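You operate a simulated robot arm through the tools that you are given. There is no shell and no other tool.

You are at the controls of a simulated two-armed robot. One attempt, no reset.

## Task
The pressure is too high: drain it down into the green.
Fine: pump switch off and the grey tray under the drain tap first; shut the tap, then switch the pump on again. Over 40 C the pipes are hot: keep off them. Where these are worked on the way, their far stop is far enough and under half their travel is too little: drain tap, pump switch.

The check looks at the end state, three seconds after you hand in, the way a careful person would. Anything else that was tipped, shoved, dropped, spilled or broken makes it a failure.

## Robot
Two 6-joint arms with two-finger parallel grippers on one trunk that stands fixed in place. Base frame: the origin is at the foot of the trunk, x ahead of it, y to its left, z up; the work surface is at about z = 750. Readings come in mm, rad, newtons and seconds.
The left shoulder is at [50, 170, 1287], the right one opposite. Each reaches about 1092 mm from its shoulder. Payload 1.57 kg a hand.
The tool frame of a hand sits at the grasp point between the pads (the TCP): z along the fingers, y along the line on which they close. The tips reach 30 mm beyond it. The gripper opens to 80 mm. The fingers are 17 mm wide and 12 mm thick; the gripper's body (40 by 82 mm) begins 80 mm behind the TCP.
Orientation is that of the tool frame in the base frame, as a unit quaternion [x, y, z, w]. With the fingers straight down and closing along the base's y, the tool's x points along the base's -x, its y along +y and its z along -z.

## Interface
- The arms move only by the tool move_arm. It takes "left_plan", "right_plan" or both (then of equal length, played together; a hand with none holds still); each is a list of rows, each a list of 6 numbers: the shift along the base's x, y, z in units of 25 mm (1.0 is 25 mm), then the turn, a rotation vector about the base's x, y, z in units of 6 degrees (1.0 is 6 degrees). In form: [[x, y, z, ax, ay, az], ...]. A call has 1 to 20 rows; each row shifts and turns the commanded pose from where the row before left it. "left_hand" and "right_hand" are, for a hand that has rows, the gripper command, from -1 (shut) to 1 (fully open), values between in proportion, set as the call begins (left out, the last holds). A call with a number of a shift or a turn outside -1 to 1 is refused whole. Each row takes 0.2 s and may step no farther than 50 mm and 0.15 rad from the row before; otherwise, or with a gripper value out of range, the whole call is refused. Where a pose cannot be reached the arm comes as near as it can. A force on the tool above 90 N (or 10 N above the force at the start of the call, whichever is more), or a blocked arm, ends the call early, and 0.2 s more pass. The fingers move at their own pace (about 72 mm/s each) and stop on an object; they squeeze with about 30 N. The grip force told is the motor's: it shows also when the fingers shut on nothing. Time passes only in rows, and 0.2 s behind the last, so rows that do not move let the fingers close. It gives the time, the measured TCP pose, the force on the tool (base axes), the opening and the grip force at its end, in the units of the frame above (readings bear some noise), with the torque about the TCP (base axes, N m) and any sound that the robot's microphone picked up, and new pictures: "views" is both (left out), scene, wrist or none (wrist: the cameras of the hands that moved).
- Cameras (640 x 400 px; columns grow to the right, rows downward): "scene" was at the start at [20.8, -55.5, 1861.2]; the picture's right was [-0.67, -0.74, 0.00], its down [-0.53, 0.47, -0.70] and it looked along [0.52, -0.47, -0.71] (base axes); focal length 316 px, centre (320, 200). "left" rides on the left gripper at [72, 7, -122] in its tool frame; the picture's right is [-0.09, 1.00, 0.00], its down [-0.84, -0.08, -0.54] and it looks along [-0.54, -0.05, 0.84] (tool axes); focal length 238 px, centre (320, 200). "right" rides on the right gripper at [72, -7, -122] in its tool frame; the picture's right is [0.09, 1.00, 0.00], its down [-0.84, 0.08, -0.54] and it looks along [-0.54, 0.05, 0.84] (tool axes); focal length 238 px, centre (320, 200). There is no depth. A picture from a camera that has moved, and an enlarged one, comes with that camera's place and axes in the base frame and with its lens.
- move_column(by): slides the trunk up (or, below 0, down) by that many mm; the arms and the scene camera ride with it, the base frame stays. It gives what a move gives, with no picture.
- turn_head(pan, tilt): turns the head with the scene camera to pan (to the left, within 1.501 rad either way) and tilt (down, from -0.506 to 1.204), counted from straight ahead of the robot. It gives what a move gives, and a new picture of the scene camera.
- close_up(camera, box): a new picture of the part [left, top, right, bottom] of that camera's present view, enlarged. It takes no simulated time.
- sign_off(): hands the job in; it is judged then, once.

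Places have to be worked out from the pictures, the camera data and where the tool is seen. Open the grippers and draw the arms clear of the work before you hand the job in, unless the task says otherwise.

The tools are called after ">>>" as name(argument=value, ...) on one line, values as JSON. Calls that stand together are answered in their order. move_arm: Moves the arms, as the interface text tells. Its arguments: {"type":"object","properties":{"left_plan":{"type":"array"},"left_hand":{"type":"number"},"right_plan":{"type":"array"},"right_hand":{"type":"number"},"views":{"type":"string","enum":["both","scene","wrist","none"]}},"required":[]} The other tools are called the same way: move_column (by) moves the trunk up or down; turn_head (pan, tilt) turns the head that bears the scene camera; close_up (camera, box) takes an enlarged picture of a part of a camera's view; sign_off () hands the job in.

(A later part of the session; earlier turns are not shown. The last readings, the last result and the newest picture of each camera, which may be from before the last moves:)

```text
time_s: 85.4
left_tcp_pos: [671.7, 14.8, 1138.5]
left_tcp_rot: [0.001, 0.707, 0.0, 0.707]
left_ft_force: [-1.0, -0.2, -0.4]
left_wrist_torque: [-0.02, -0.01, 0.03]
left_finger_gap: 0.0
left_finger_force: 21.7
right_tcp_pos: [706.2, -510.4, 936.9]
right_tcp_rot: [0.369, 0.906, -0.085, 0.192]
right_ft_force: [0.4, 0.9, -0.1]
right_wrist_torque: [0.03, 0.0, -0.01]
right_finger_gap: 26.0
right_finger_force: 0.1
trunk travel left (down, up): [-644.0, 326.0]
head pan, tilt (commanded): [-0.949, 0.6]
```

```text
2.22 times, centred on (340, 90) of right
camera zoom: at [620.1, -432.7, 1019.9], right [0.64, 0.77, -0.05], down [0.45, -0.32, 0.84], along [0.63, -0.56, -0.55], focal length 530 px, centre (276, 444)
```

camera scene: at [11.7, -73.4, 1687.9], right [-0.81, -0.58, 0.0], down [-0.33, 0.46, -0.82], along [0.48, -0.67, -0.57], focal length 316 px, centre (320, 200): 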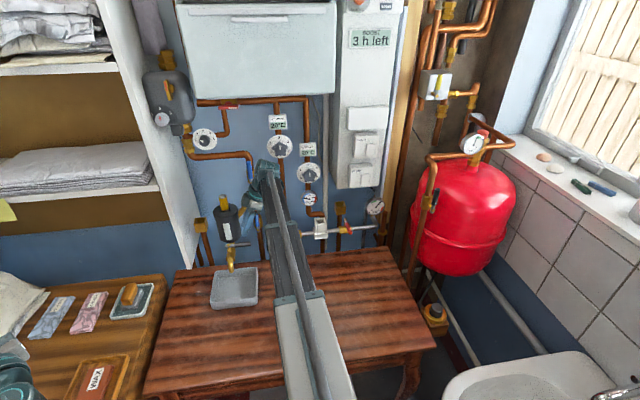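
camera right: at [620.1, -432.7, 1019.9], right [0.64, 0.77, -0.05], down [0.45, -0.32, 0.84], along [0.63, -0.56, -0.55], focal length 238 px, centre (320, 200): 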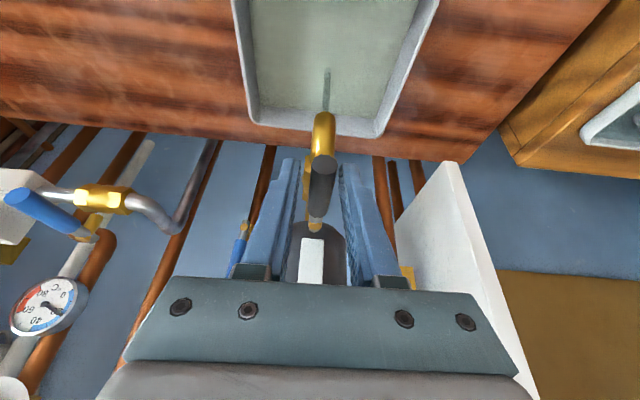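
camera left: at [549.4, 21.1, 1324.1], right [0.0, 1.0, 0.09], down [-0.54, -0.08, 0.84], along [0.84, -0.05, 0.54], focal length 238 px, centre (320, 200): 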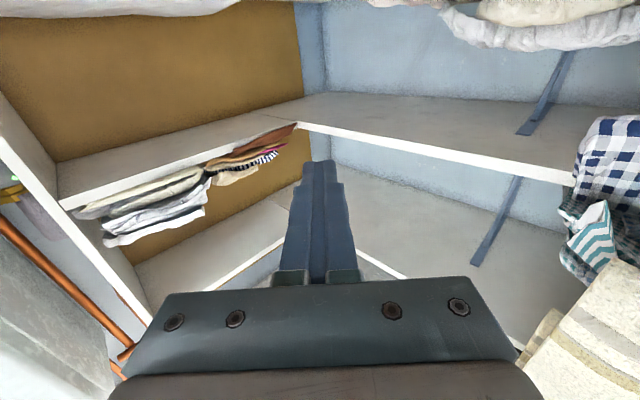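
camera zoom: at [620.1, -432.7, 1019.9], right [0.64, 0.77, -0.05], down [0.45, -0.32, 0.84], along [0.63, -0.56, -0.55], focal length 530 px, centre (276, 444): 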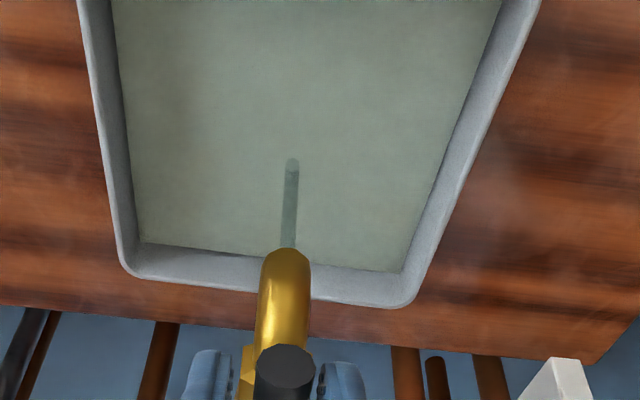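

About 1.55 bar. The tray level rises only slowly. I hold on for about 20 s more, checking midway.

>>> move_arm(right_plan=[[0, 0, 0, 0, 0, 0], [0, 0, 0, 0, 0, 0], [0, 0, 0, 0, 0, 0], [0, 0, 0, 0, 0, 0], [0, 0, 0, 0, 0, 0], [0, 0, 0, 0, 0, 0], [0, 0, 0, 0, 0, 0], [0, 0, 0, 0, 0, 0], [0, 0, 0, 0, 0, 0], [0, 0, 0, 0, 0, 0], [0, 0, 0, 0, 0, 0], [0, 0, 0, 0, 0, 0], [0, 0, 0, 0, 0, 0], [0, 0, 0, 0, 0, 0], [0, 0, 0, 0, 0, 0], [0, 0, 0, 0, 0, 0], [0, 0, 0, 0, 0, 0], [0, 0, 0, 0, 0, 0], [0, 0, 0, 0, 0, 0], [0, 0, 0, 0, 0, 0]], views="none")

>>> move_arm(right_plan=[[0, 0, 0, 0, 0, 0], [0, 0, 0, 0, 0, 0], [0, 0, 0, 0, 0, 0], [0, 0, 0, 0, 0, 0], [0, 0, 0, 0, 0, 0], [0, 0, 0, 0, 0, 0], [0, 0, 0, 0, 0, 0], [0, 0, 0, 0, 0, 0], [0, 0, 0, 0, 0, 0], [0, 0, 0, 0, 0, 0], [0, 0, 0, 0, 0, 0], [0, 0, 0, 0, 0, 0], [0, 0, 0, 0, 0, 0], [0, 0, 0, 0, 0, 0], [0, 0, 0, 0, 0, 0], [0, 0, 0, 0, 0, 0], [0, 0, 0, 0, 0, 0], [0, 0, 0, 0, 0, 0], [0, 0, 0, 0, 0, 0], [0, 0, 0, 0, 0, 0]], views="none")

>>> close_up(camera="scene", box=[363, 177, 393, 207])

>>> move_arm(right_plan=[[0, 0, 0, 0, 0, 0], [0, 0, 0, 0, 0, 0], [0, 0, 0, 0, 0, 0], [0, 0, 0, 0, 0, 0], [0, 0, 0, 0, 0, 0], [0, 0, 0, 0, 0, 0], [0, 0, 0, 0, 0, 0], [0, 0, 0, 0, 0, 0], [0, 0, 0, 0, 0, 0], [0, 0, 0, 0, 0, 0], [0, 0, 0, 0, 0, 0], [0, 0, 0, 0, 0, 0], [0, 0, 0, 0, 0, 0], [0, 0, 0, 0, 0, 0], [0, 0, 0, 0, 0, 0], [0, 0, 0, 0, 0, 0], [0, 0, 0, 0, 0, 0], [0, 0, 0, 0, 0, 0], [0, 0, 0, 0, 0, 0], [0, 0, 0, 0, 0, 0]], views="none")

>>> close_up(camera="scene", box=[363, 177, 393, 207])

>>> close_up(camera="right", box=[200, 0, 480, 180])

```text
time_s: 89.6
left_tcp_pos: [672.2, 16.3, 1138.5]
left_tcp_rot: [0.0, 0.707, 0.0, 0.707]
left_ft_force: [0.4, 0.5, -0.6]
left_wrist_torque: [-0.02, 0.01, -0.03]
left_finger_gap: 0.1
left_finger_force: 21.4
right_tcp_pos: [706.7, -510.7, 938.0]
right_tcp_rot: [0.369, 0.905, -0.086, 0.192]
right_ft_force: [0.3, 0.6, 0.4]
right_wrist_torque: [0.0, -0.01, 0.01]
right_finger_gap: 25.9
right_finger_force: 0.1
trunk travel left (down, up): [-644.0, 326.0]
head pan, tilt (commanded): [-0.949, 0.6]
```

```text
time_s: 93.8
left_tcp_pos: [671.6, 14.2, 1139.0]
left_tcp_rot: [0.001, 0.707, -0.001, 0.707]
left_ft_force: [-0.4, 0.1, -0.5]
left_wrist_torque: [0.0, -0.02, 0.03]
left_finger_gap: 0.3
left_finger_force: 21.0
right_tcp_pos: [706.8, -510.4, 937.8]
right_tcp_rot: [0.369, 0.905, -0.086, 0.192]
right_ft_force: [-0.5, 0.4, 0.0]
right_wrist_torque: [0.04, 0.01, -0.02]
right_finger_gap: 26.0
right_finger_force: 0.1
trunk travel left (down, up): [-644.0, 326.0]
head pan, tilt (commanded): [-0.949, 0.6]
```

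```text
13.33 times, centred on (378, 192) of scene
camera zoom: at [11.9, -73.1, 1618.9], right [-0.81, -0.58, 0.0], down [-0.33, 0.46, -0.83], along [0.48, -0.67, -0.56], focal length 4207 px, centre (-453, 307)
```

zoom: 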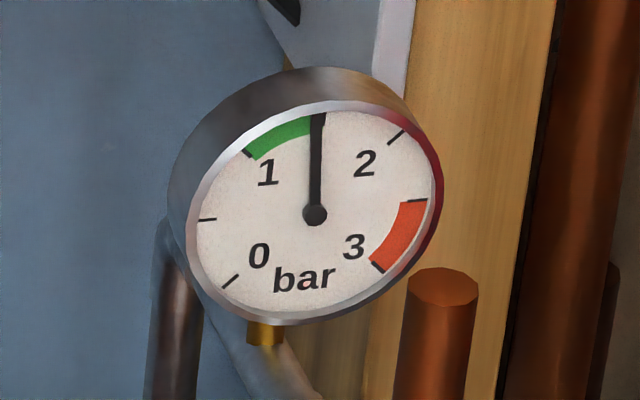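

```text
time_s: 98.0
left_tcp_pos: [671.7, 14.8, 1141.1]
left_tcp_rot: [0.001, 0.708, -0.001, 0.706]
left_ft_force: [0.9, 0.1, -0.3]
left_wrist_torque: [-0.01, 0.02, 0.0]
left_finger_gap: 0.0
left_finger_force: 21.4
right_tcp_pos: [705.9, -508.9, 938.3]
right_tcp_rot: [0.369, 0.905, -0.085, 0.192]
right_ft_force: [0.5, -0.1, 0.4]
right_wrist_torque: [0.0, -0.01, -0.01]
right_finger_gap: 26.3
right_finger_force: 0.0
trunk travel left (down, up): [-644.0, 326.0]
head pan, tilt (commanded): [-0.949, 0.6]
```

```text
13.33 times, centred on (378, 192) of scene
camera zoom: at [11.9, -73.1, 1618.9], right [-0.81, -0.58, 0.0], down [-0.33, 0.46, -0.83], along [0.48, -0.67, -0.56], focal length 4207 px, centre (-453, 307)
```

zoom: 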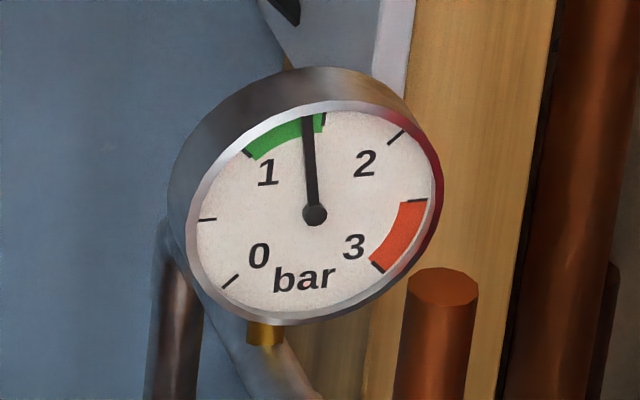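

```text
2.22 times, centred on (340, 90) of right
camera zoom: at [620.1, -432.7, 1019.9], right [0.64, 0.77, -0.05], down [0.45, -0.32, 0.84], along [0.63, -0.56, -0.55], focal length 530 px, centre (276, 444)
```

zoom: 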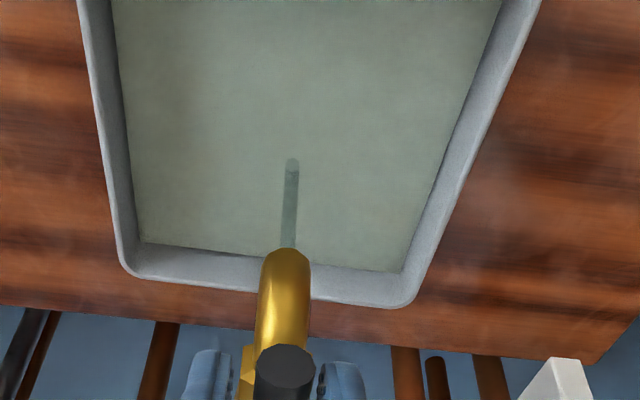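

The needle is in the green at about 1.40. I drain a little longer towards the middle of the green before shutting the tap.

>>> move_arm(right_plan=[[0, 0, 0, 0, 0, 0], [0, 0, 0, 0, 0, 0], [0, 0, 0, 0, 0, 0], [0, 0, 0, 0, 0, 0], [0, 0, 0, 0, 0, 0], [0, 0, 0, 0, 0, 0], [0, 0, 0, 0, 0, 0], [0, 0, 0, 0, 0, 0], [0, 0, 0, 0, 0, 0], [0, 0, 0, 0, 0, 0], [0, 0, 0, 0, 0, 0], [0, 0, 0, 0, 0, 0], [0, 0, 0, 0, 0, 0], [0, 0, 0, 0, 0, 0], [0, 0, 0, 0, 0, 0], [0, 0, 0, 0, 0, 0], [0, 0, 0, 0, 0, 0], [0, 0, 0, 0, 0, 0], [0, 0, 0, 0, 0, 0], [0, 0, 0, 0, 0, 0]], views="none")

>>> close_up(camera="scene", box=[363, 177, 393, 207])

```text
time_s: 102.2
left_tcp_pos: [673.3, 14.2, 1139.4]
left_tcp_rot: [0.0, 0.708, 0.0, 0.707]
left_ft_force: [0.5, 0.3, -0.6]
left_wrist_torque: [-0.01, -0.01, -0.01]
left_finger_gap: 0.0
left_finger_force: 21.6
right_tcp_pos: [706.3, -510.9, 937.7]
right_tcp_rot: [0.369, 0.905, -0.085, 0.192]
right_ft_force: [-0.1, -0.3, 0.1]
right_wrist_torque: [-0.04, -0.04, 0.03]
right_finger_gap: 25.9
right_finger_force: 0.0
trunk travel left (down, up): [-644.0, 326.0]
head pan, tilt (commanded): [-0.949, 0.6]
```

```text
13.33 times, centred on (378, 192) of scene
camera zoom: at [11.9, -73.1, 1618.9], right [-0.81, -0.58, 0.0], down [-0.33, 0.46, -0.83], along [0.48, -0.67, -0.56], focal length 4207 px, centre (-453, 307)
```

zoom: 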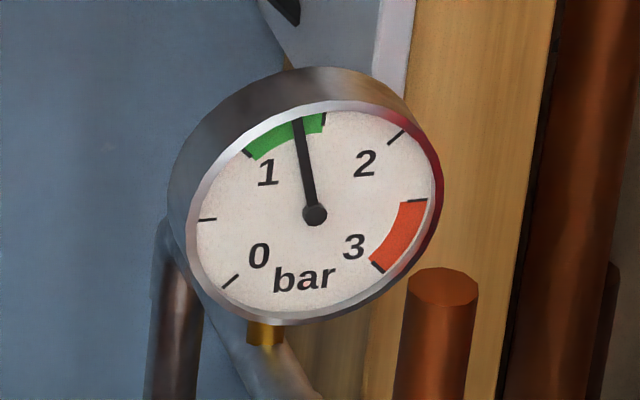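

The needle is at about 1.35, and closing takes some seconds more. I swing the lever back along the same arc to its shut position now.

>>> move_arm(right_plan=[[0, 0, 0, 0, 0, 0], [0, 0, 0, 0, 0, 0], [0, 0, 0, 0, 0, 0], [0, 0, 0, 0, 0, 0], [-0.1, -0.1, 0, 0, 0, 0.5], [-0.179, -0.224, 0, 0, 0, 1], [-0.155, -0.241, 0, 0, 0, 1], [-0.129, -0.256, 0, 0, 0, 1], [-0.101, -0.268, 0, 0, 0, 1], [-0.073, -0.278, 0, 0, 0, 1], [-0.043, -0.283, 0, 0, 0, 1], [-0.013, -0.286, 0, 0, 0, 1], [0.016, -0.286, 0, 0, 0, 1], [0.046, -0.283, 0, 0, 0, 1], [0.076, -0.276, 0, 0, 0, 1], [0.104, -0.267, 0, 0, 0, 1], [0.132, -0.254, 0, 0, 0, 1], [0.158, -0.239, 0, 0, 0, 1], [0.181, -0.222, 0, 0, 0, 1], [0.204, -0.201, 0, 0, 0, 1]], views="wrist")

>>> close_up(camera="right", box=[200, 20, 440, 300])

>>> close_up(camera="scene", box=[190, 150, 310, 310])

>>> close_up(camera="scene", box=[363, 177, 393, 207])

```text
time_s: 106.4
left_tcp_pos: [671.7, 14.8, 1138.2]
left_tcp_rot: [0.0, 0.707, 0.0, 0.707]
left_ft_force: [-0.2, 0.6, 0.2]
left_wrist_torque: [0.02, 0.01, 0.02]
left_finger_gap: 0.0
left_finger_force: 21.7
right_tcp_pos: [711.4, -608.6, 938.4]
right_tcp_rot: [-0.403, 0.891, 0.08, 0.194]
right_ft_force: [0.0, 0.0, 0.3]
right_wrist_torque: [-0.01, 0.02, -0.01]
right_finger_gap: 25.8
right_finger_force: 0.2
trunk travel left (down, up): [-644.0, 326.0]
head pan, tilt (commanded): [-0.949, 0.6]
camera right: at [638.2, -699.0, 1019.7], right [-0.8, 0.59, -0.05], down [0.29, 0.46, 0.84], along [0.52, 0.66, -0.55], focal length 238 px, centre (320, 200)
```

right: 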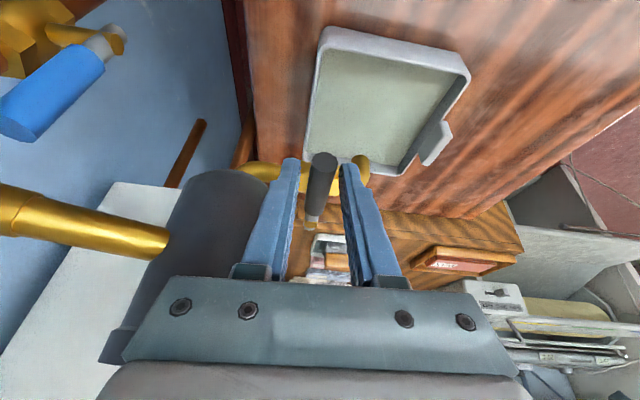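

```text
1.43 times, centred on (320, 160) of right
camera zoom: at [638.2, -699.0, 1019.7], right [-0.8, 0.59, -0.05], down [0.29, 0.46, 0.84], along [0.52, 0.66, -0.55], focal length 340 px, centre (320, 257)
```

zoom: 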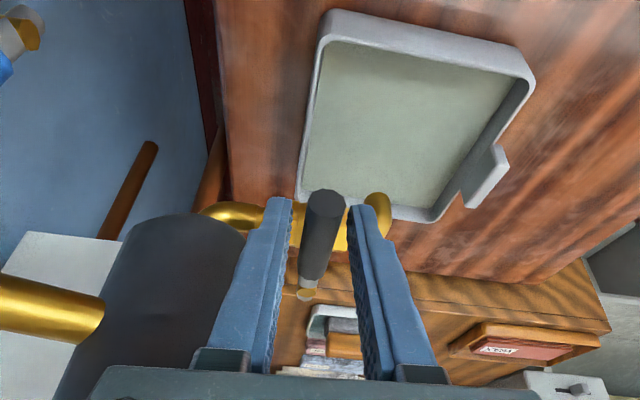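

```text
2.50 times, centred on (250, 230) of scene
camera zoom: at [12.0, -73.3, 1618.9], right [-0.81, -0.58, 0.0], down [-0.33, 0.46, -0.82], along [0.48, -0.67, -0.57], focal length 789 px, centre (495, 125)
```

zoom: 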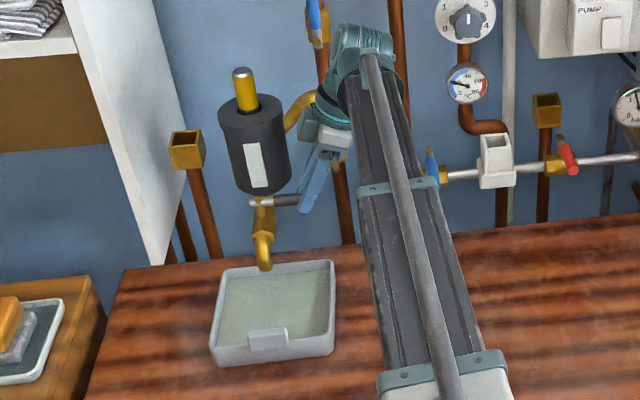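

```text
13.33 times, centred on (378, 192) of scene
camera zoom: at [12.0, -73.3, 1618.9], right [-0.81, -0.58, 0.0], down [-0.33, 0.46, -0.82], along [0.48, -0.67, -0.57], focal length 4207 px, centre (-453, 307)
```

zoom: 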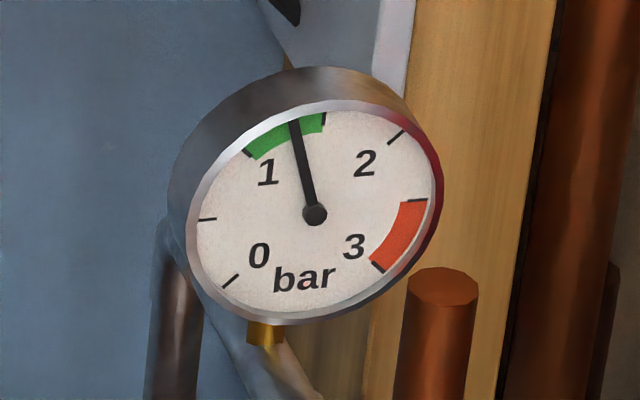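

The stream has stopped and the gauge stands at about 1.32, in the green. To be sure the tap is at its shut stop, I press the lever a few degrees further and feel for the stop.

>>> move_arm(right_plan=[[0.112, -0.09, 0, 0, 0, 0.5], [0.112, -0.09, 0, 0, 0, 0.5]], views="none")

>>> move_arm(right_plan=[[0.112, -0.09, 0, 0, 0, 0.5]], views="wrist")

>>> close_up(camera="scene", box=[215, 190, 275, 270])

```text
time_s: 107.0
left_tcp_pos: [671.9, 15.4, 1138.8]
left_tcp_rot: [-0.001, 0.707, 0.0, 0.707]
left_ft_force: [0.1, 0.1, 0.4]
left_wrist_torque: [0.0, 0.0, -0.01]
left_finger_gap: 0.0
left_finger_force: 21.6
right_tcp_pos: [714.8, -613.5, 939.0]
right_tcp_rot: [-0.45, 0.868, 0.091, 0.189]
right_ft_force: [-4.4, 5.5, -0.8]
right_wrist_torque: [0.05, 0.07, 0.04]
right_finger_gap: 31.5
right_finger_force: 3.7
trunk travel left (down, up): [-644.0, 326.0]
head pan, tilt (commanded): [-0.949, 0.6]
```

```text
time_s: 107.4
left_tcp_pos: [671.5, 15.2, 1138.8]
left_tcp_rot: [0.0, 0.707, 0.0, 0.707]
left_ft_force: [-0.6, 0.5, 0.3]
left_wrist_torque: [-0.02, 0.03, -0.02]
left_finger_gap: 0.1
left_finger_force: 21.1
right_tcp_pos: [718.5, -615.3, 938.1]
right_tcp_rot: [-0.472, 0.856, 0.096, 0.186]
right_ft_force: [-8.8, 9.4, -2.5]
right_wrist_torque: [0.17, 0.1, -0.05]
right_finger_gap: 36.6
right_finger_force: 6.4
trunk travel left (down, up): [-644.0, 326.0]
head pan, tilt (commanded): [-0.949, 0.6]
camera right: at [661.3, -714.5, 1020.5], right [-0.89, 0.46, -0.05], down [0.22, 0.5, 0.84], along [0.41, 0.73, -0.55], focal length 238 px, centre (320, 200)
```

right: 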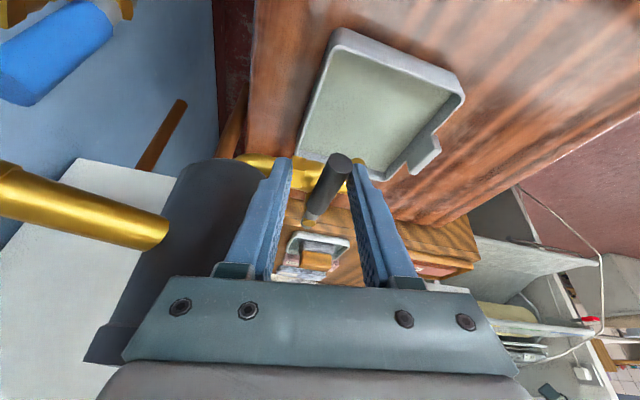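

```text
5.00 times, centred on (245, 230) of scene
camera zoom: at [11.1, -72.1, 1618.9], right [-0.81, -0.58, 0.0], down [-0.33, 0.46, -0.83], along [0.48, -0.67, -0.56], focal length 1578 px, centre (695, 50)
```

zoom: 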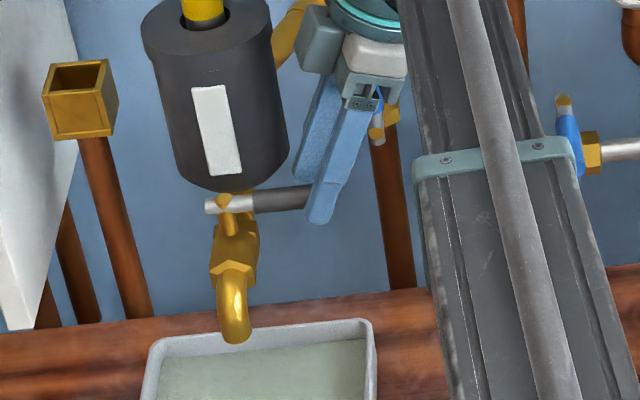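

The lever resists with about 13 N and pushes the finger open: it is at the shut stop. I back the hand off, widen the gap and raise the trunk clear of the lever.

>>> move_arm(right_plan=[[-0.112, 0.09, 0, 0, 0, -0.5], [-0.112, 0.09, 0, 0, 0, -0.5], [-0.112, 0.09, 0, 0, 0, -0.5], [0, 0, 0, 0, 0, 0]], right_hand=0, views="wrist")

>>> close_up(camera="right", box=[200, 20, 440, 300])

```text
time_s: 108.4
left_tcp_pos: [672.2, 15.8, 1138.8]
left_tcp_rot: [0.0, 0.707, 0.0, 0.707]
left_ft_force: [-0.2, -0.4, 0.2]
left_wrist_torque: [-0.03, -0.04, 0.0]
left_finger_gap: 0.1
left_finger_force: 21.2
right_tcp_pos: [709.7, -609.7, 937.4]
right_tcp_rot: [-0.402, 0.891, 0.08, 0.194]
right_ft_force: [-0.2, -0.6, 0.1]
right_wrist_torque: [-0.01, 0.03, 0.04]
right_finger_gap: 40.2
right_finger_force: 0.0
trunk travel left (down, up): [-644.0, 326.0]
head pan, tilt (commanded): [-0.949, 0.6]
camera right: at [636.5, -699.1, 1019.8], right [-0.8, 0.6, -0.05], down [0.29, 0.46, 0.84], along [0.52, 0.65, -0.55], focal length 238 px, centre (320, 200)
```

right: 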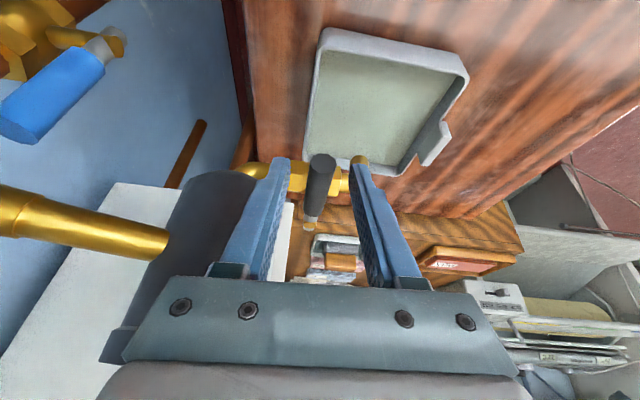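

```text
1.43 times, centred on (320, 160) of right
camera zoom: at [636.5, -699.1, 1019.8], right [-0.8, 0.6, -0.05], down [0.29, 0.46, 0.84], along [0.52, 0.65, -0.55], focal length 340 px, centre (320, 257)
```

zoom: 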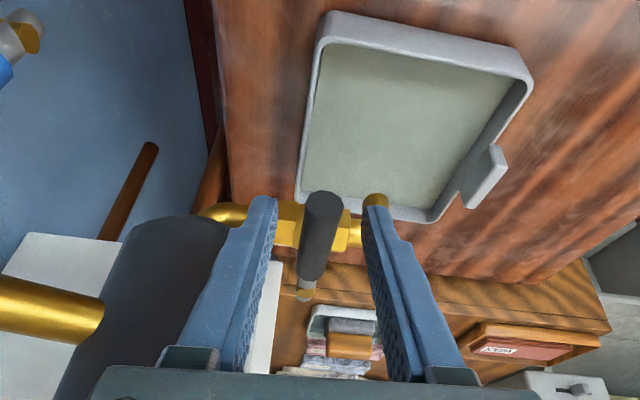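

The lever is back in its original shut position, free between the open fingers. I raise the trunk 70 mm to lift the fingers off it.

>>> move_column(by=70)

>>> move_arm(right_plan=[[-0.745, 0.668, 0, 0, 0, 0], [-0.745, 0.668, 0, 0, 0, 0], [-0.745, 0.668, 0, 0, 0, 0], [-0.745, 0.668, 0, 0, 0, 0], [-0.745, 0.668, 0, 0, 0, 0], [-0.745, 0.668, 0, 0, 0, 0], [0, 0, -0.33, -0.755, 0.656, 0], [0, 0, -0.24, -0.755, 0.656, 0], [0, 0, -0.14, -0.755, 0.656, 0], [0, 0, -0.05, -0.755, 0.656, 0]], views="both")

>>> close_up(camera="scene", box=[190, 180, 290, 310])

```text
time_s: 109.4
left_tcp_pos: [672.1, 14.5, 1208.6]
left_tcp_rot: [0.001, 0.708, -0.001, 0.707]
left_ft_force: [0.9, 0.3, 0.2]
left_wrist_torque: [0.0, -0.02, -0.01]
left_finger_gap: 0.1
left_finger_force: 21.8
right_tcp_pos: [709.3, -609.9, 1007.9]
right_tcp_rot: [-0.403, 0.891, 0.08, 0.194]
right_ft_force: [0.3, 0.1, -0.3]
right_wrist_torque: [-0.01, 0.01, 0.01]
right_finger_gap: 39.7
right_finger_force: 0.0
trunk travel left (down, up): [-714.0, 256.0]
head pan, tilt (commanded): [-0.949, 0.6]
```

```text
time_s: 111.6
left_tcp_pos: [672.0, 14.7, 1208.5]
left_tcp_rot: [0.001, 0.707, -0.001, 0.707]
left_ft_force: [0.3, 0.9, -0.2]
left_wrist_torque: [0.01, 0.01, 0.03]
left_finger_gap: 0.0
left_finger_force: 21.4
right_tcp_pos: [598.1, -509.2, 988.9]
right_tcp_rot: [-0.413, 0.911, -0.006, 0.004]
right_ft_force: [-0.1, -0.2, -0.6]
right_wrist_torque: [0.0, 0.03, -0.01]
right_finger_gap: 39.7
right_finger_force: 0.1
trunk travel left (down, up): [-714.0, 256.0]
head pan, tilt (commanded): [-0.949, 0.6]
camera scene: at [12.0, -73.0, 1688.9], right [-0.81, -0.58, 0.0], down [-0.33, 0.46, -0.83], along [0.48, -0.67, -0.56], focal length 316 px, centre (320, 200)
camera right: at [554.4, -566.3, 1110.7], right [-0.81, 0.59, -0.02], down [0.49, 0.69, 0.54], along [0.33, 0.43, -0.84], focal length 238 px, centre (320, 200)
```

scene: 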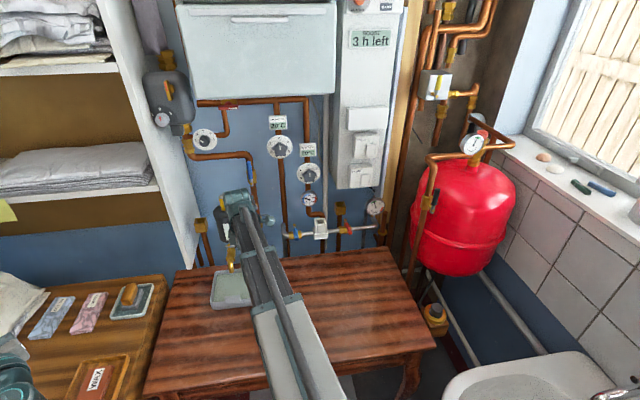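
right: 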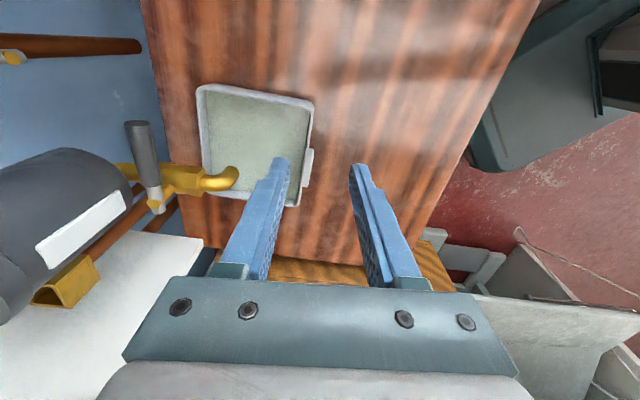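

```text
3.08 times, centred on (240, 245) of scene
camera zoom: at [12.0, -73.0, 1688.9], right [-0.81, -0.58, 0.0], down [-0.33, 0.46, -0.83], along [0.48, -0.67, -0.56], focal length 971 px, centre (566, 62)
```

zoom: 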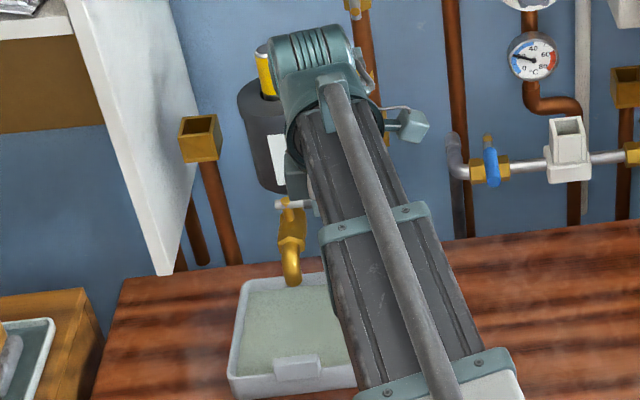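

Tap shut, no stream, tray in place. Now I carry the right hand away along the table, closing the gripper and yawing it back so the fingers can be levelled towards the PUMP switch.

>>> move_arm(right_plan=[[-0.811, -0.549, 0, 0, 0, -0.947], [-0.811, -0.549, 0, 0, 0, -0.947], [-0.811, -0.549, 0, 0, 0, -0.947], [-0.811, -0.549, 0, 0, 0, -0.947], [-0.811, -0.549, 0, 0, 0, -0.947], [-0.811, -0.549, 0, 0, 0, -0.947], [-0.811, -0.549, 0, 0, 0, -0.947], [-0.811, -0.549, 0, 0, 0, -0.947], [-0.811, -0.549, 0, 0, 0, -0.947], [-0.811, -0.549, 0, 0, 0, -0.947], [-0.811, -0.549, 0, 0, 0, -0.947], [-0.811, -0.549, 0, 0, 0, -0.947], [-0.811, -0.549, 0, 0, 0, -0.947], [-0.811, -0.549, 0, 0, 0, -0.947], [-0.811, -0.549, 0, 0, 0, -0.947], [-0.811, -0.549, 0, 0, 0, -0.947]], right_hand=-1, views="both")

```text
time_s: 115.0
left_tcp_pos: [672.5, 14.0, 1207.3]
left_tcp_rot: [-0.001, 0.707, 0.0, 0.707]
left_ft_force: [0.1, 0.6, -0.3]
left_wrist_torque: [0.03, 0.0, -0.01]
left_finger_gap: 0.0
left_finger_force: 22.0
right_tcp_pos: [271.3, -729.7, 989.4]
right_tcp_rot: [0.359, 0.933, -0.008, -0.001]
right_ft_force: [0.9, 0.8, -0.3]
right_wrist_torque: [0.01, 0.02, 0.0]
right_finger_gap: 0.0
right_finger_force: 22.0
trunk travel left (down, up): [-714.0, 256.0]
head pan, tilt (commanded): [-0.949, 0.6]
camera scene: at [11.7, -73.3, 1688.9], right [-0.81, -0.58, 0.0], down [-0.33, 0.46, -0.83], along [0.48, -0.67, -0.56], focal length 316 px, centre (320, 200)
camera right: at [215.4, -684.2, 1110.5], right [0.6, 0.8, -0.02], down [0.68, -0.5, 0.54], along [0.43, -0.34, -0.84], focal length 238 px, centre (320, 200)
```

scene: 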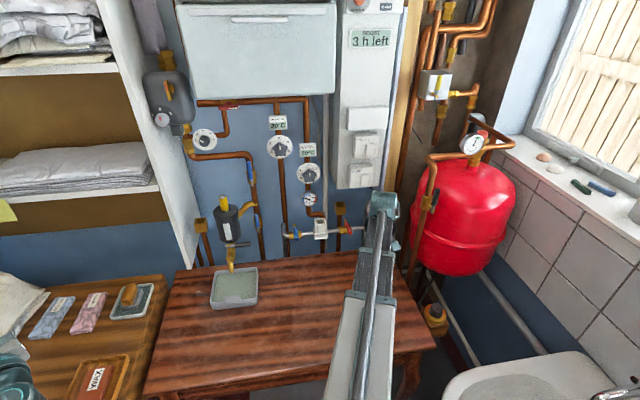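
right: 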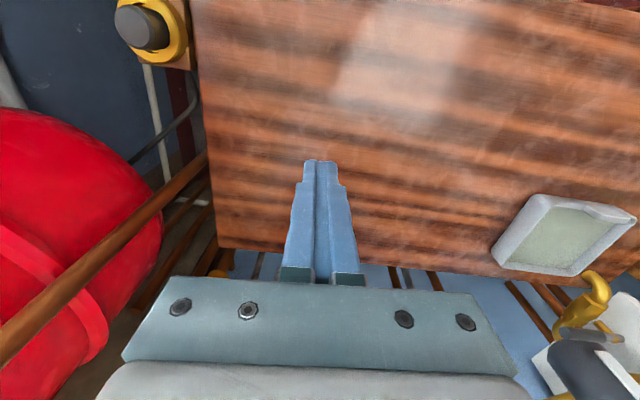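

The table, tray and tap are undisturbed. Now I pitch the closed hand up towards the wall in front of the PUMP switch, still about 100 mm short.

>>> move_arm(right_plan=[[0.473, -0.678, 0.045, -0.647, -0.721, 0], [0.466, -0.672, 0.136, -0.647, -0.721, 0], [0.453, -0.66, 0.224, -0.647, -0.721, 0], [0.432, -0.642, 0.31, -0.647, -0.721, 0], [0.406, -0.618, 0.392, -0.647, -0.721, 0], [0.373, -0.588, 0.472, -0.647, -0.721, 0], [0.335, -0.554, 0.546, -0.647, -0.721, 0], [0.292, -0.516, 0.614, -0.647, -0.721, 0], [0.243, -0.471, 0.677, -0.647, -0.721, 0], [0.189, -0.423, 0.731, -0.647, -0.721, 0], [0.132, -0.373, 0.781, -0.647, -0.721, 0], [0.071, -0.318, 0.82, -0.647, -0.721, 0], [0.009, -0.262, 0.85, -0.647, -0.721, 0], [-0.056, -0.204, 0.872, -0.647, -0.721, 0]], views="both")

```text
time_s: 118.0
left_tcp_pos: [671.3, 15.8, 1207.3]
left_tcp_rot: [0.0, 0.707, 0.0, 0.707]
left_ft_force: [0.1, -0.8, -0.9]
left_wrist_torque: [-0.01, 0.02, -0.02]
left_finger_gap: 0.3
left_finger_force: 21.1
right_tcp_pos: [368.5, -902.6, 1175.4]
right_tcp_rot: [0.276, 0.705, -0.237, 0.608]
right_ft_force: [0.0, -0.3, -0.3]
right_wrist_torque: [0.02, 0.0, 0.01]
right_finger_gap: 0.0
right_finger_force: 21.3
trunk travel left (down, up): [-714.0, 256.0]
head pan, tilt (commanded): [-0.949, 0.6]
camera scene: at [11.8, -73.2, 1688.9], right [-0.81, -0.58, 0.0], down [-0.33, 0.46, -0.83], along [0.48, -0.67, -0.56], focal length 316 px, centre (320, 200)
camera right: at [268.0, -818.2, 1123.1], right [0.67, 0.74, -0.09], down [-0.25, 0.34, 0.91], along [0.7, -0.58, 0.41], focal length 238 px, centre (320, 200)
```

scene: 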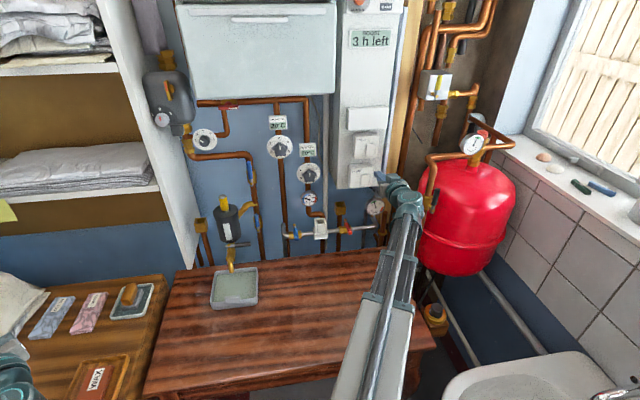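
right: 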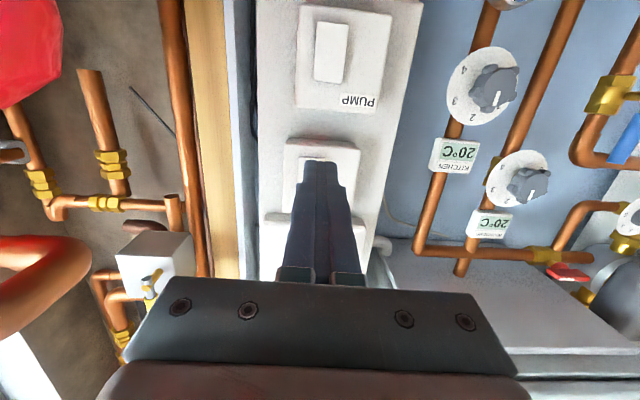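

The hand is aligned at s ≈ 426. I lower the trunk 94 mm so the fingertips face the rocker's lower half (z ≈ 1077).

>>> move_column(by=-94)

>>> close_up(camera="right", box=[240, 60, 400, 220])

>>> close_up(camera="scene", box=[340, 110, 410, 180])

```text
time_s: 119.3
left_tcp_pos: [670.9, 15.7, 1114.1]
left_tcp_rot: [0.0, 0.708, 0.0, 0.707]
left_ft_force: [0.0, -0.5, -0.3]
left_wrist_torque: [0.04, 0.01, 0.04]
left_finger_gap: 0.0
left_finger_force: 21.3
right_tcp_pos: [369.3, -902.7, 1083.2]
right_tcp_rot: [0.276, 0.706, -0.237, 0.608]
right_ft_force: [0.2, -0.6, 0.4]
right_wrist_torque: [-0.02, -0.01, -0.01]
right_finger_gap: 0.0
right_finger_force: 21.2
trunk travel left (down, up): [-620.0, 350.0]
head pan, tilt (commanded): [-0.949, 0.6]
```

```text
2.50 times, centred on (320, 140) of right
camera zoom: at [267.8, -818.0, 1029.0], right [0.67, 0.74, -0.09], down [-0.25, 0.34, 0.91], along [0.7, -0.58, 0.41], focal length 596 px, centre (320, 350)
```

zoom: 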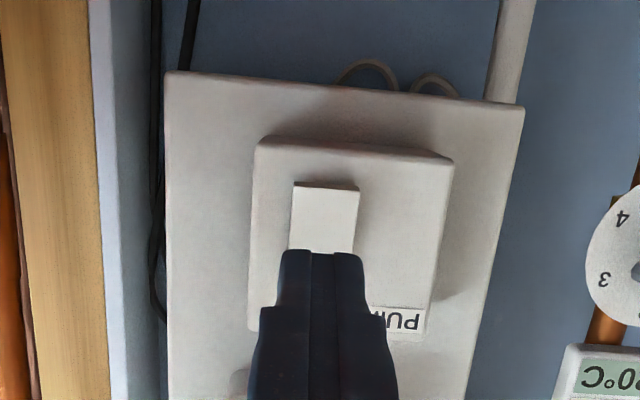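

```text
5.71 times, centred on (375, 145) of scene
camera zoom: at [11.7, -73.1, 1594.9], right [-0.81, -0.58, 0.0], down [-0.33, 0.46, -0.83], along [0.48, -0.67, -0.56], focal length 1803 px, centre (6, 514)
```

zoom: 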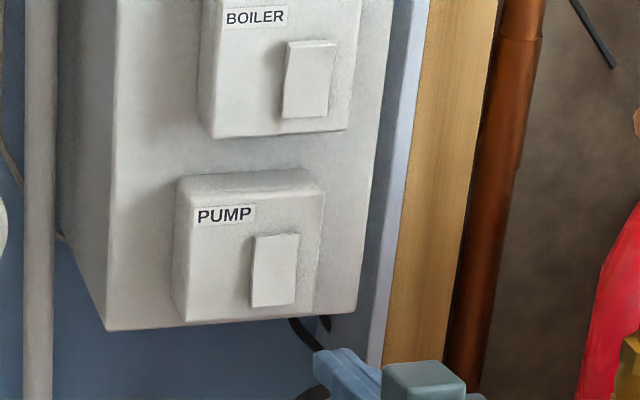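

The fingertips will land on the lower half of the rocker. I advance 85 mm along the wall normal.

>>> move_arm(right_plan=[[0.745, -0.668, 0, 0, 0, 0], [0.745, -0.668, 0, 0, 0, 0], [0.745, -0.668, 0, 0, 0, 0], [0.24, -0.215, 0, 0, 0, 0]], views="wrist")

>>> close_up(camera="right", box=[260, 80, 400, 200])

```text
time_s: 120.3
left_tcp_pos: [672.4, 14.9, 1114.0]
left_tcp_rot: [0.0, 0.707, 0.001, 0.707]
left_ft_force: [0.5, 0.6, -0.9]
left_wrist_torque: [-0.02, 0.0, -0.01]
left_finger_gap: 0.0
left_finger_force: 21.1
right_tcp_pos: [430.8, -960.5, 1082.0]
right_tcp_rot: [0.277, 0.706, -0.238, 0.607]
right_ft_force: [0.5, -0.8, -0.3]
right_wrist_torque: [0.02, -0.02, -0.03]
right_finger_gap: 0.0
right_finger_force: 20.7
trunk travel left (down, up): [-620.0, 350.0]
head pan, tilt (commanded): [-0.949, 0.6]
camera right: at [329.8, -875.5, 1028.9], right [0.67, 0.74, -0.09], down [-0.25, 0.34, 0.91], along [0.7, -0.58, 0.41], focal length 238 px, centre (320, 200)
```

right: 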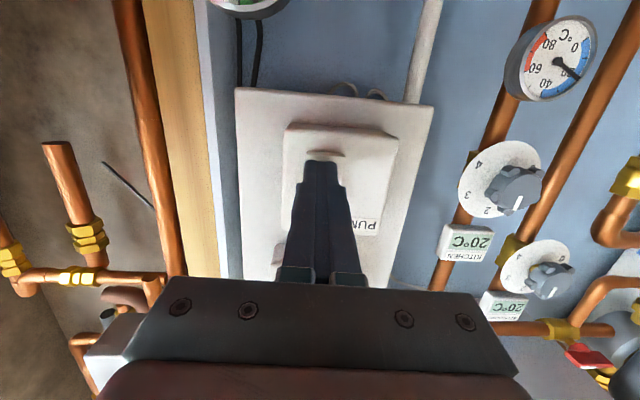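

```text
3.33 times, centred on (330, 140) of right
camera zoom: at [329.8, -875.5, 1028.9], right [0.67, 0.74, -0.09], down [-0.25, 0.34, 0.91], along [0.7, -0.58, 0.41], focal length 794 px, centre (287, 400)
```

zoom: 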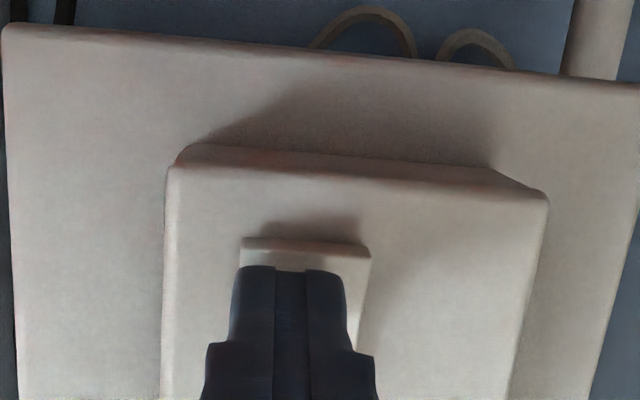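

Tip at n ≈ 992, right in front of the lower half. I press on in 3 mm steps while watching force and LED.

>>> move_arm(right_plan=[[0.09, -0.08, 0, 0, 0, 0], [0.09, -0.08, 0, 0, 0, 0]], views="none")

>>> move_arm(right_plan=[[0.07, -0.063, 0, 0, 0, 0]], views="none")

>>> close_up(camera="scene", box=[110, 20, 210, 120])

```text
time_s: 120.9
left_tcp_pos: [671.1, 16.2, 1114.5]
left_tcp_rot: [0.001, 0.707, -0.001, 0.707]
left_ft_force: [-0.2, -0.1, 0.5]
left_wrist_torque: [0.0, -0.02, 0.0]
left_finger_gap: 0.0
left_finger_force: 21.4
right_tcp_pos: [435.2, -963.2, 1081.6]
right_tcp_rot: [0.277, 0.706, -0.237, 0.607]
right_ft_force: [-7.9, 7.7, -7.2]
right_wrist_torque: [0.22, 0.1, -0.07]
right_finger_gap: 0.0
right_finger_force: 20.9
trunk travel left (down, up): [-620.0, 350.0]
head pan, tilt (commanded): [-0.949, 0.6]
```

```text
time_s: 121.3
left_tcp_pos: [671.0, 14.5, 1115.5]
left_tcp_rot: [0.001, 0.707, -0.001, 0.707]
left_ft_force: [-0.7, 0.2, -0.1]
left_wrist_torque: [0.02, 0.01, -0.02]
left_finger_gap: 0.2
left_finger_force: 20.8
right_tcp_pos: [434.2, -964.8, 1083.0]
right_tcp_rot: [0.275, 0.706, -0.237, 0.608]
right_ft_force: [-20.1, 23.7, -21.9]
right_wrist_torque: [0.47, 0.31, 0.0]
right_finger_gap: 0.3
right_finger_force: 21.2
trunk travel left (down, up): [-620.0, 350.0]
head pan, tilt (commanded): [-0.949, 0.6]
```

```text
4.00 times, centred on (160, 70) of scene
camera zoom: at [10.2, -72.6, 1594.6], right [-0.81, -0.58, 0.0], down [-0.33, 0.46, -0.83], along [0.48, -0.67, -0.56], focal length 1262 px, centre (960, 720)
```

zoom: 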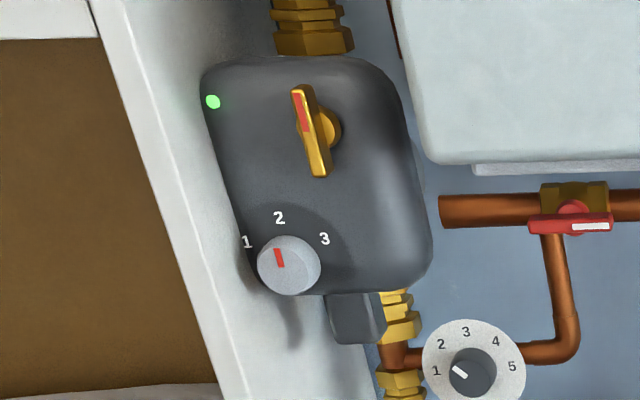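

The pump LED is green again and the switch pushes back with 38 N at its stop. I back the hand off the wall and check the rocker, gauge and tap.

>>> move_arm(right_plan=[[-0.3, 0.268, 0, 0, 0, 0], [-0.745, 0.668, 0, 0, 0, 0], [-0.745, 0.668, 0, 0, 0, 0], [-0.745, 0.668, 0, 0, 0, 0], [-0.745, 0.668, 0, 0, 0, 0]], views="both")

>>> close_up(camera="scene", box=[345, 125, 395, 175])

>>> close_up(camera="scene", box=[120, 20, 200, 120])

>>> close_up(camera="scene", box=[360, 170, 400, 210])

>>> close_up(camera="scene", box=[190, 190, 290, 310])

```text
time_s: 122.5
left_tcp_pos: [671.5, 15.3, 1114.5]
left_tcp_rot: [0.0, 0.707, 0.0, 0.707]
left_ft_force: [0.6, 0.2, 0.3]
left_wrist_torque: [-0.02, 0.0, 0.03]
left_finger_gap: 0.0
left_finger_force: 21.1
right_tcp_pos: [354.7, -891.5, 1080.8]
right_tcp_rot: [0.277, 0.705, -0.237, 0.608]
right_ft_force: [0.5, 0.7, -0.6]
right_wrist_torque: [0.02, -0.03, 0.02]
right_finger_gap: 0.2
right_finger_force: 21.1
trunk travel left (down, up): [-620.0, 350.0]
head pan, tilt (commanded): [-0.949, 0.6]
camera scene: at [11.7, -73.0, 1594.9], right [-0.81, -0.58, 0.0], down [-0.33, 0.46, -0.83], along [0.48, -0.67, -0.56], focal length 316 px, centre (320, 200)
camera right: at [253.4, -804.7, 1029.0], right [0.67, 0.74, -0.09], down [-0.25, 0.33, 0.91], along [0.7, -0.58, 0.41], focal length 238 px, centre (320, 200)
```

scene: 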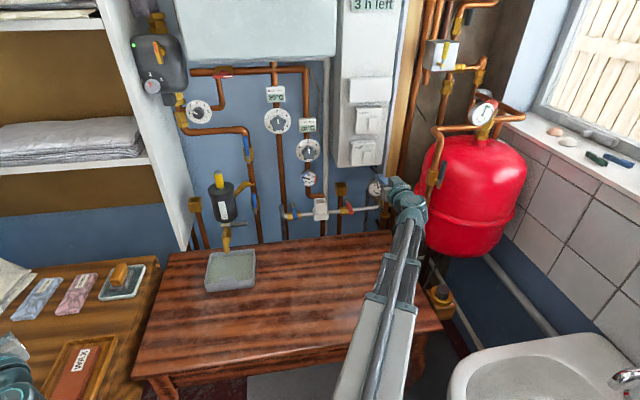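
right: 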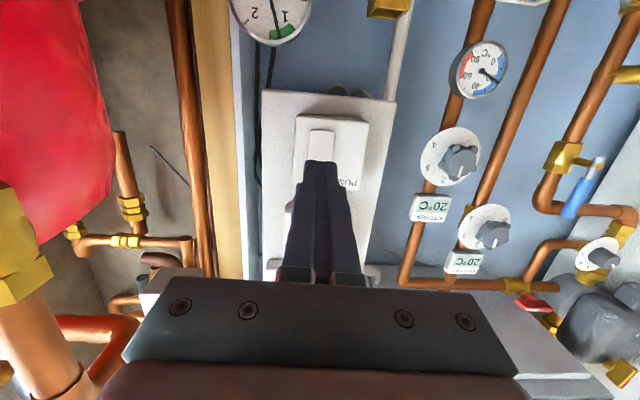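

```text
8.00 times, centred on (370, 150) of scene
camera zoom: at [11.7, -73.0, 1594.9], right [-0.81, -0.58, 0.0], down [-0.33, 0.46, -0.83], along [0.48, -0.67, -0.56], focal length 2524 px, centre (-80, 600)
```

zoom: 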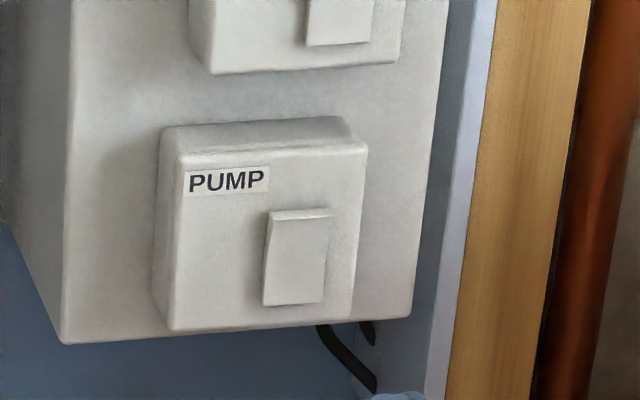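

```text
4.00 times, centred on (160, 70) of scene
camera zoom: at [11.7, -73.0, 1594.9], right [-0.81, -0.58, 0.0], down [-0.33, 0.46, -0.83], along [0.48, -0.67, -0.56], focal length 1262 px, centre (960, 720)
```

zoom: 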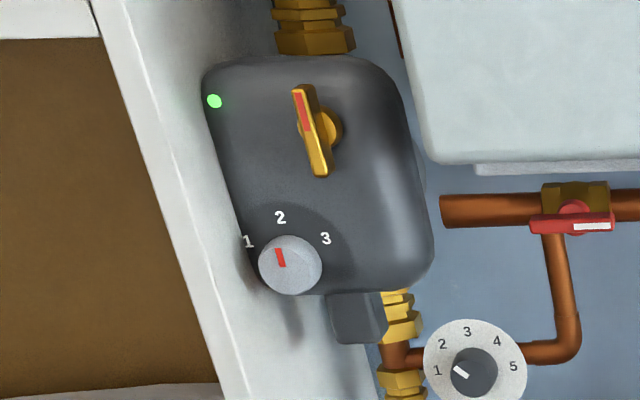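

```text
10.00 times, centred on (380, 190) of scene
camera zoom: at [11.7, -73.0, 1594.9], right [-0.81, -0.58, 0.0], down [-0.33, 0.46, -0.83], along [0.48, -0.67, -0.56], focal length 3156 px, centre (-280, 300)
```

zoom: 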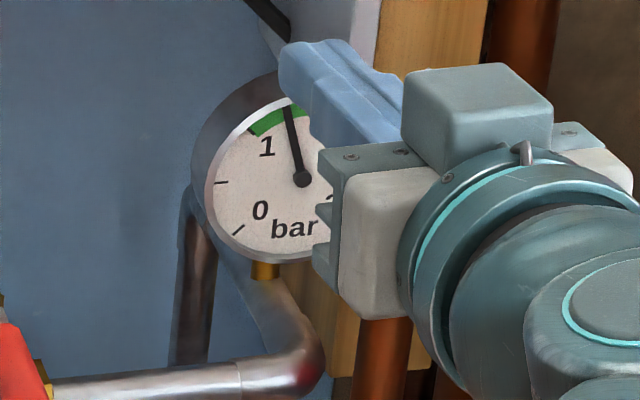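

```text
3.33 times, centred on (240, 250) of scene
camera zoom: at [11.7, -73.0, 1594.9], right [-0.81, -0.58, 0.0], down [-0.33, 0.46, -0.83], along [0.48, -0.67, -0.56], focal length 1052 px, centre (587, 33)
```

zoom: 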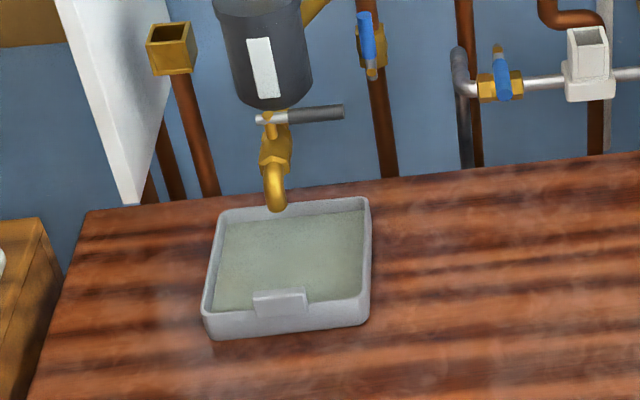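

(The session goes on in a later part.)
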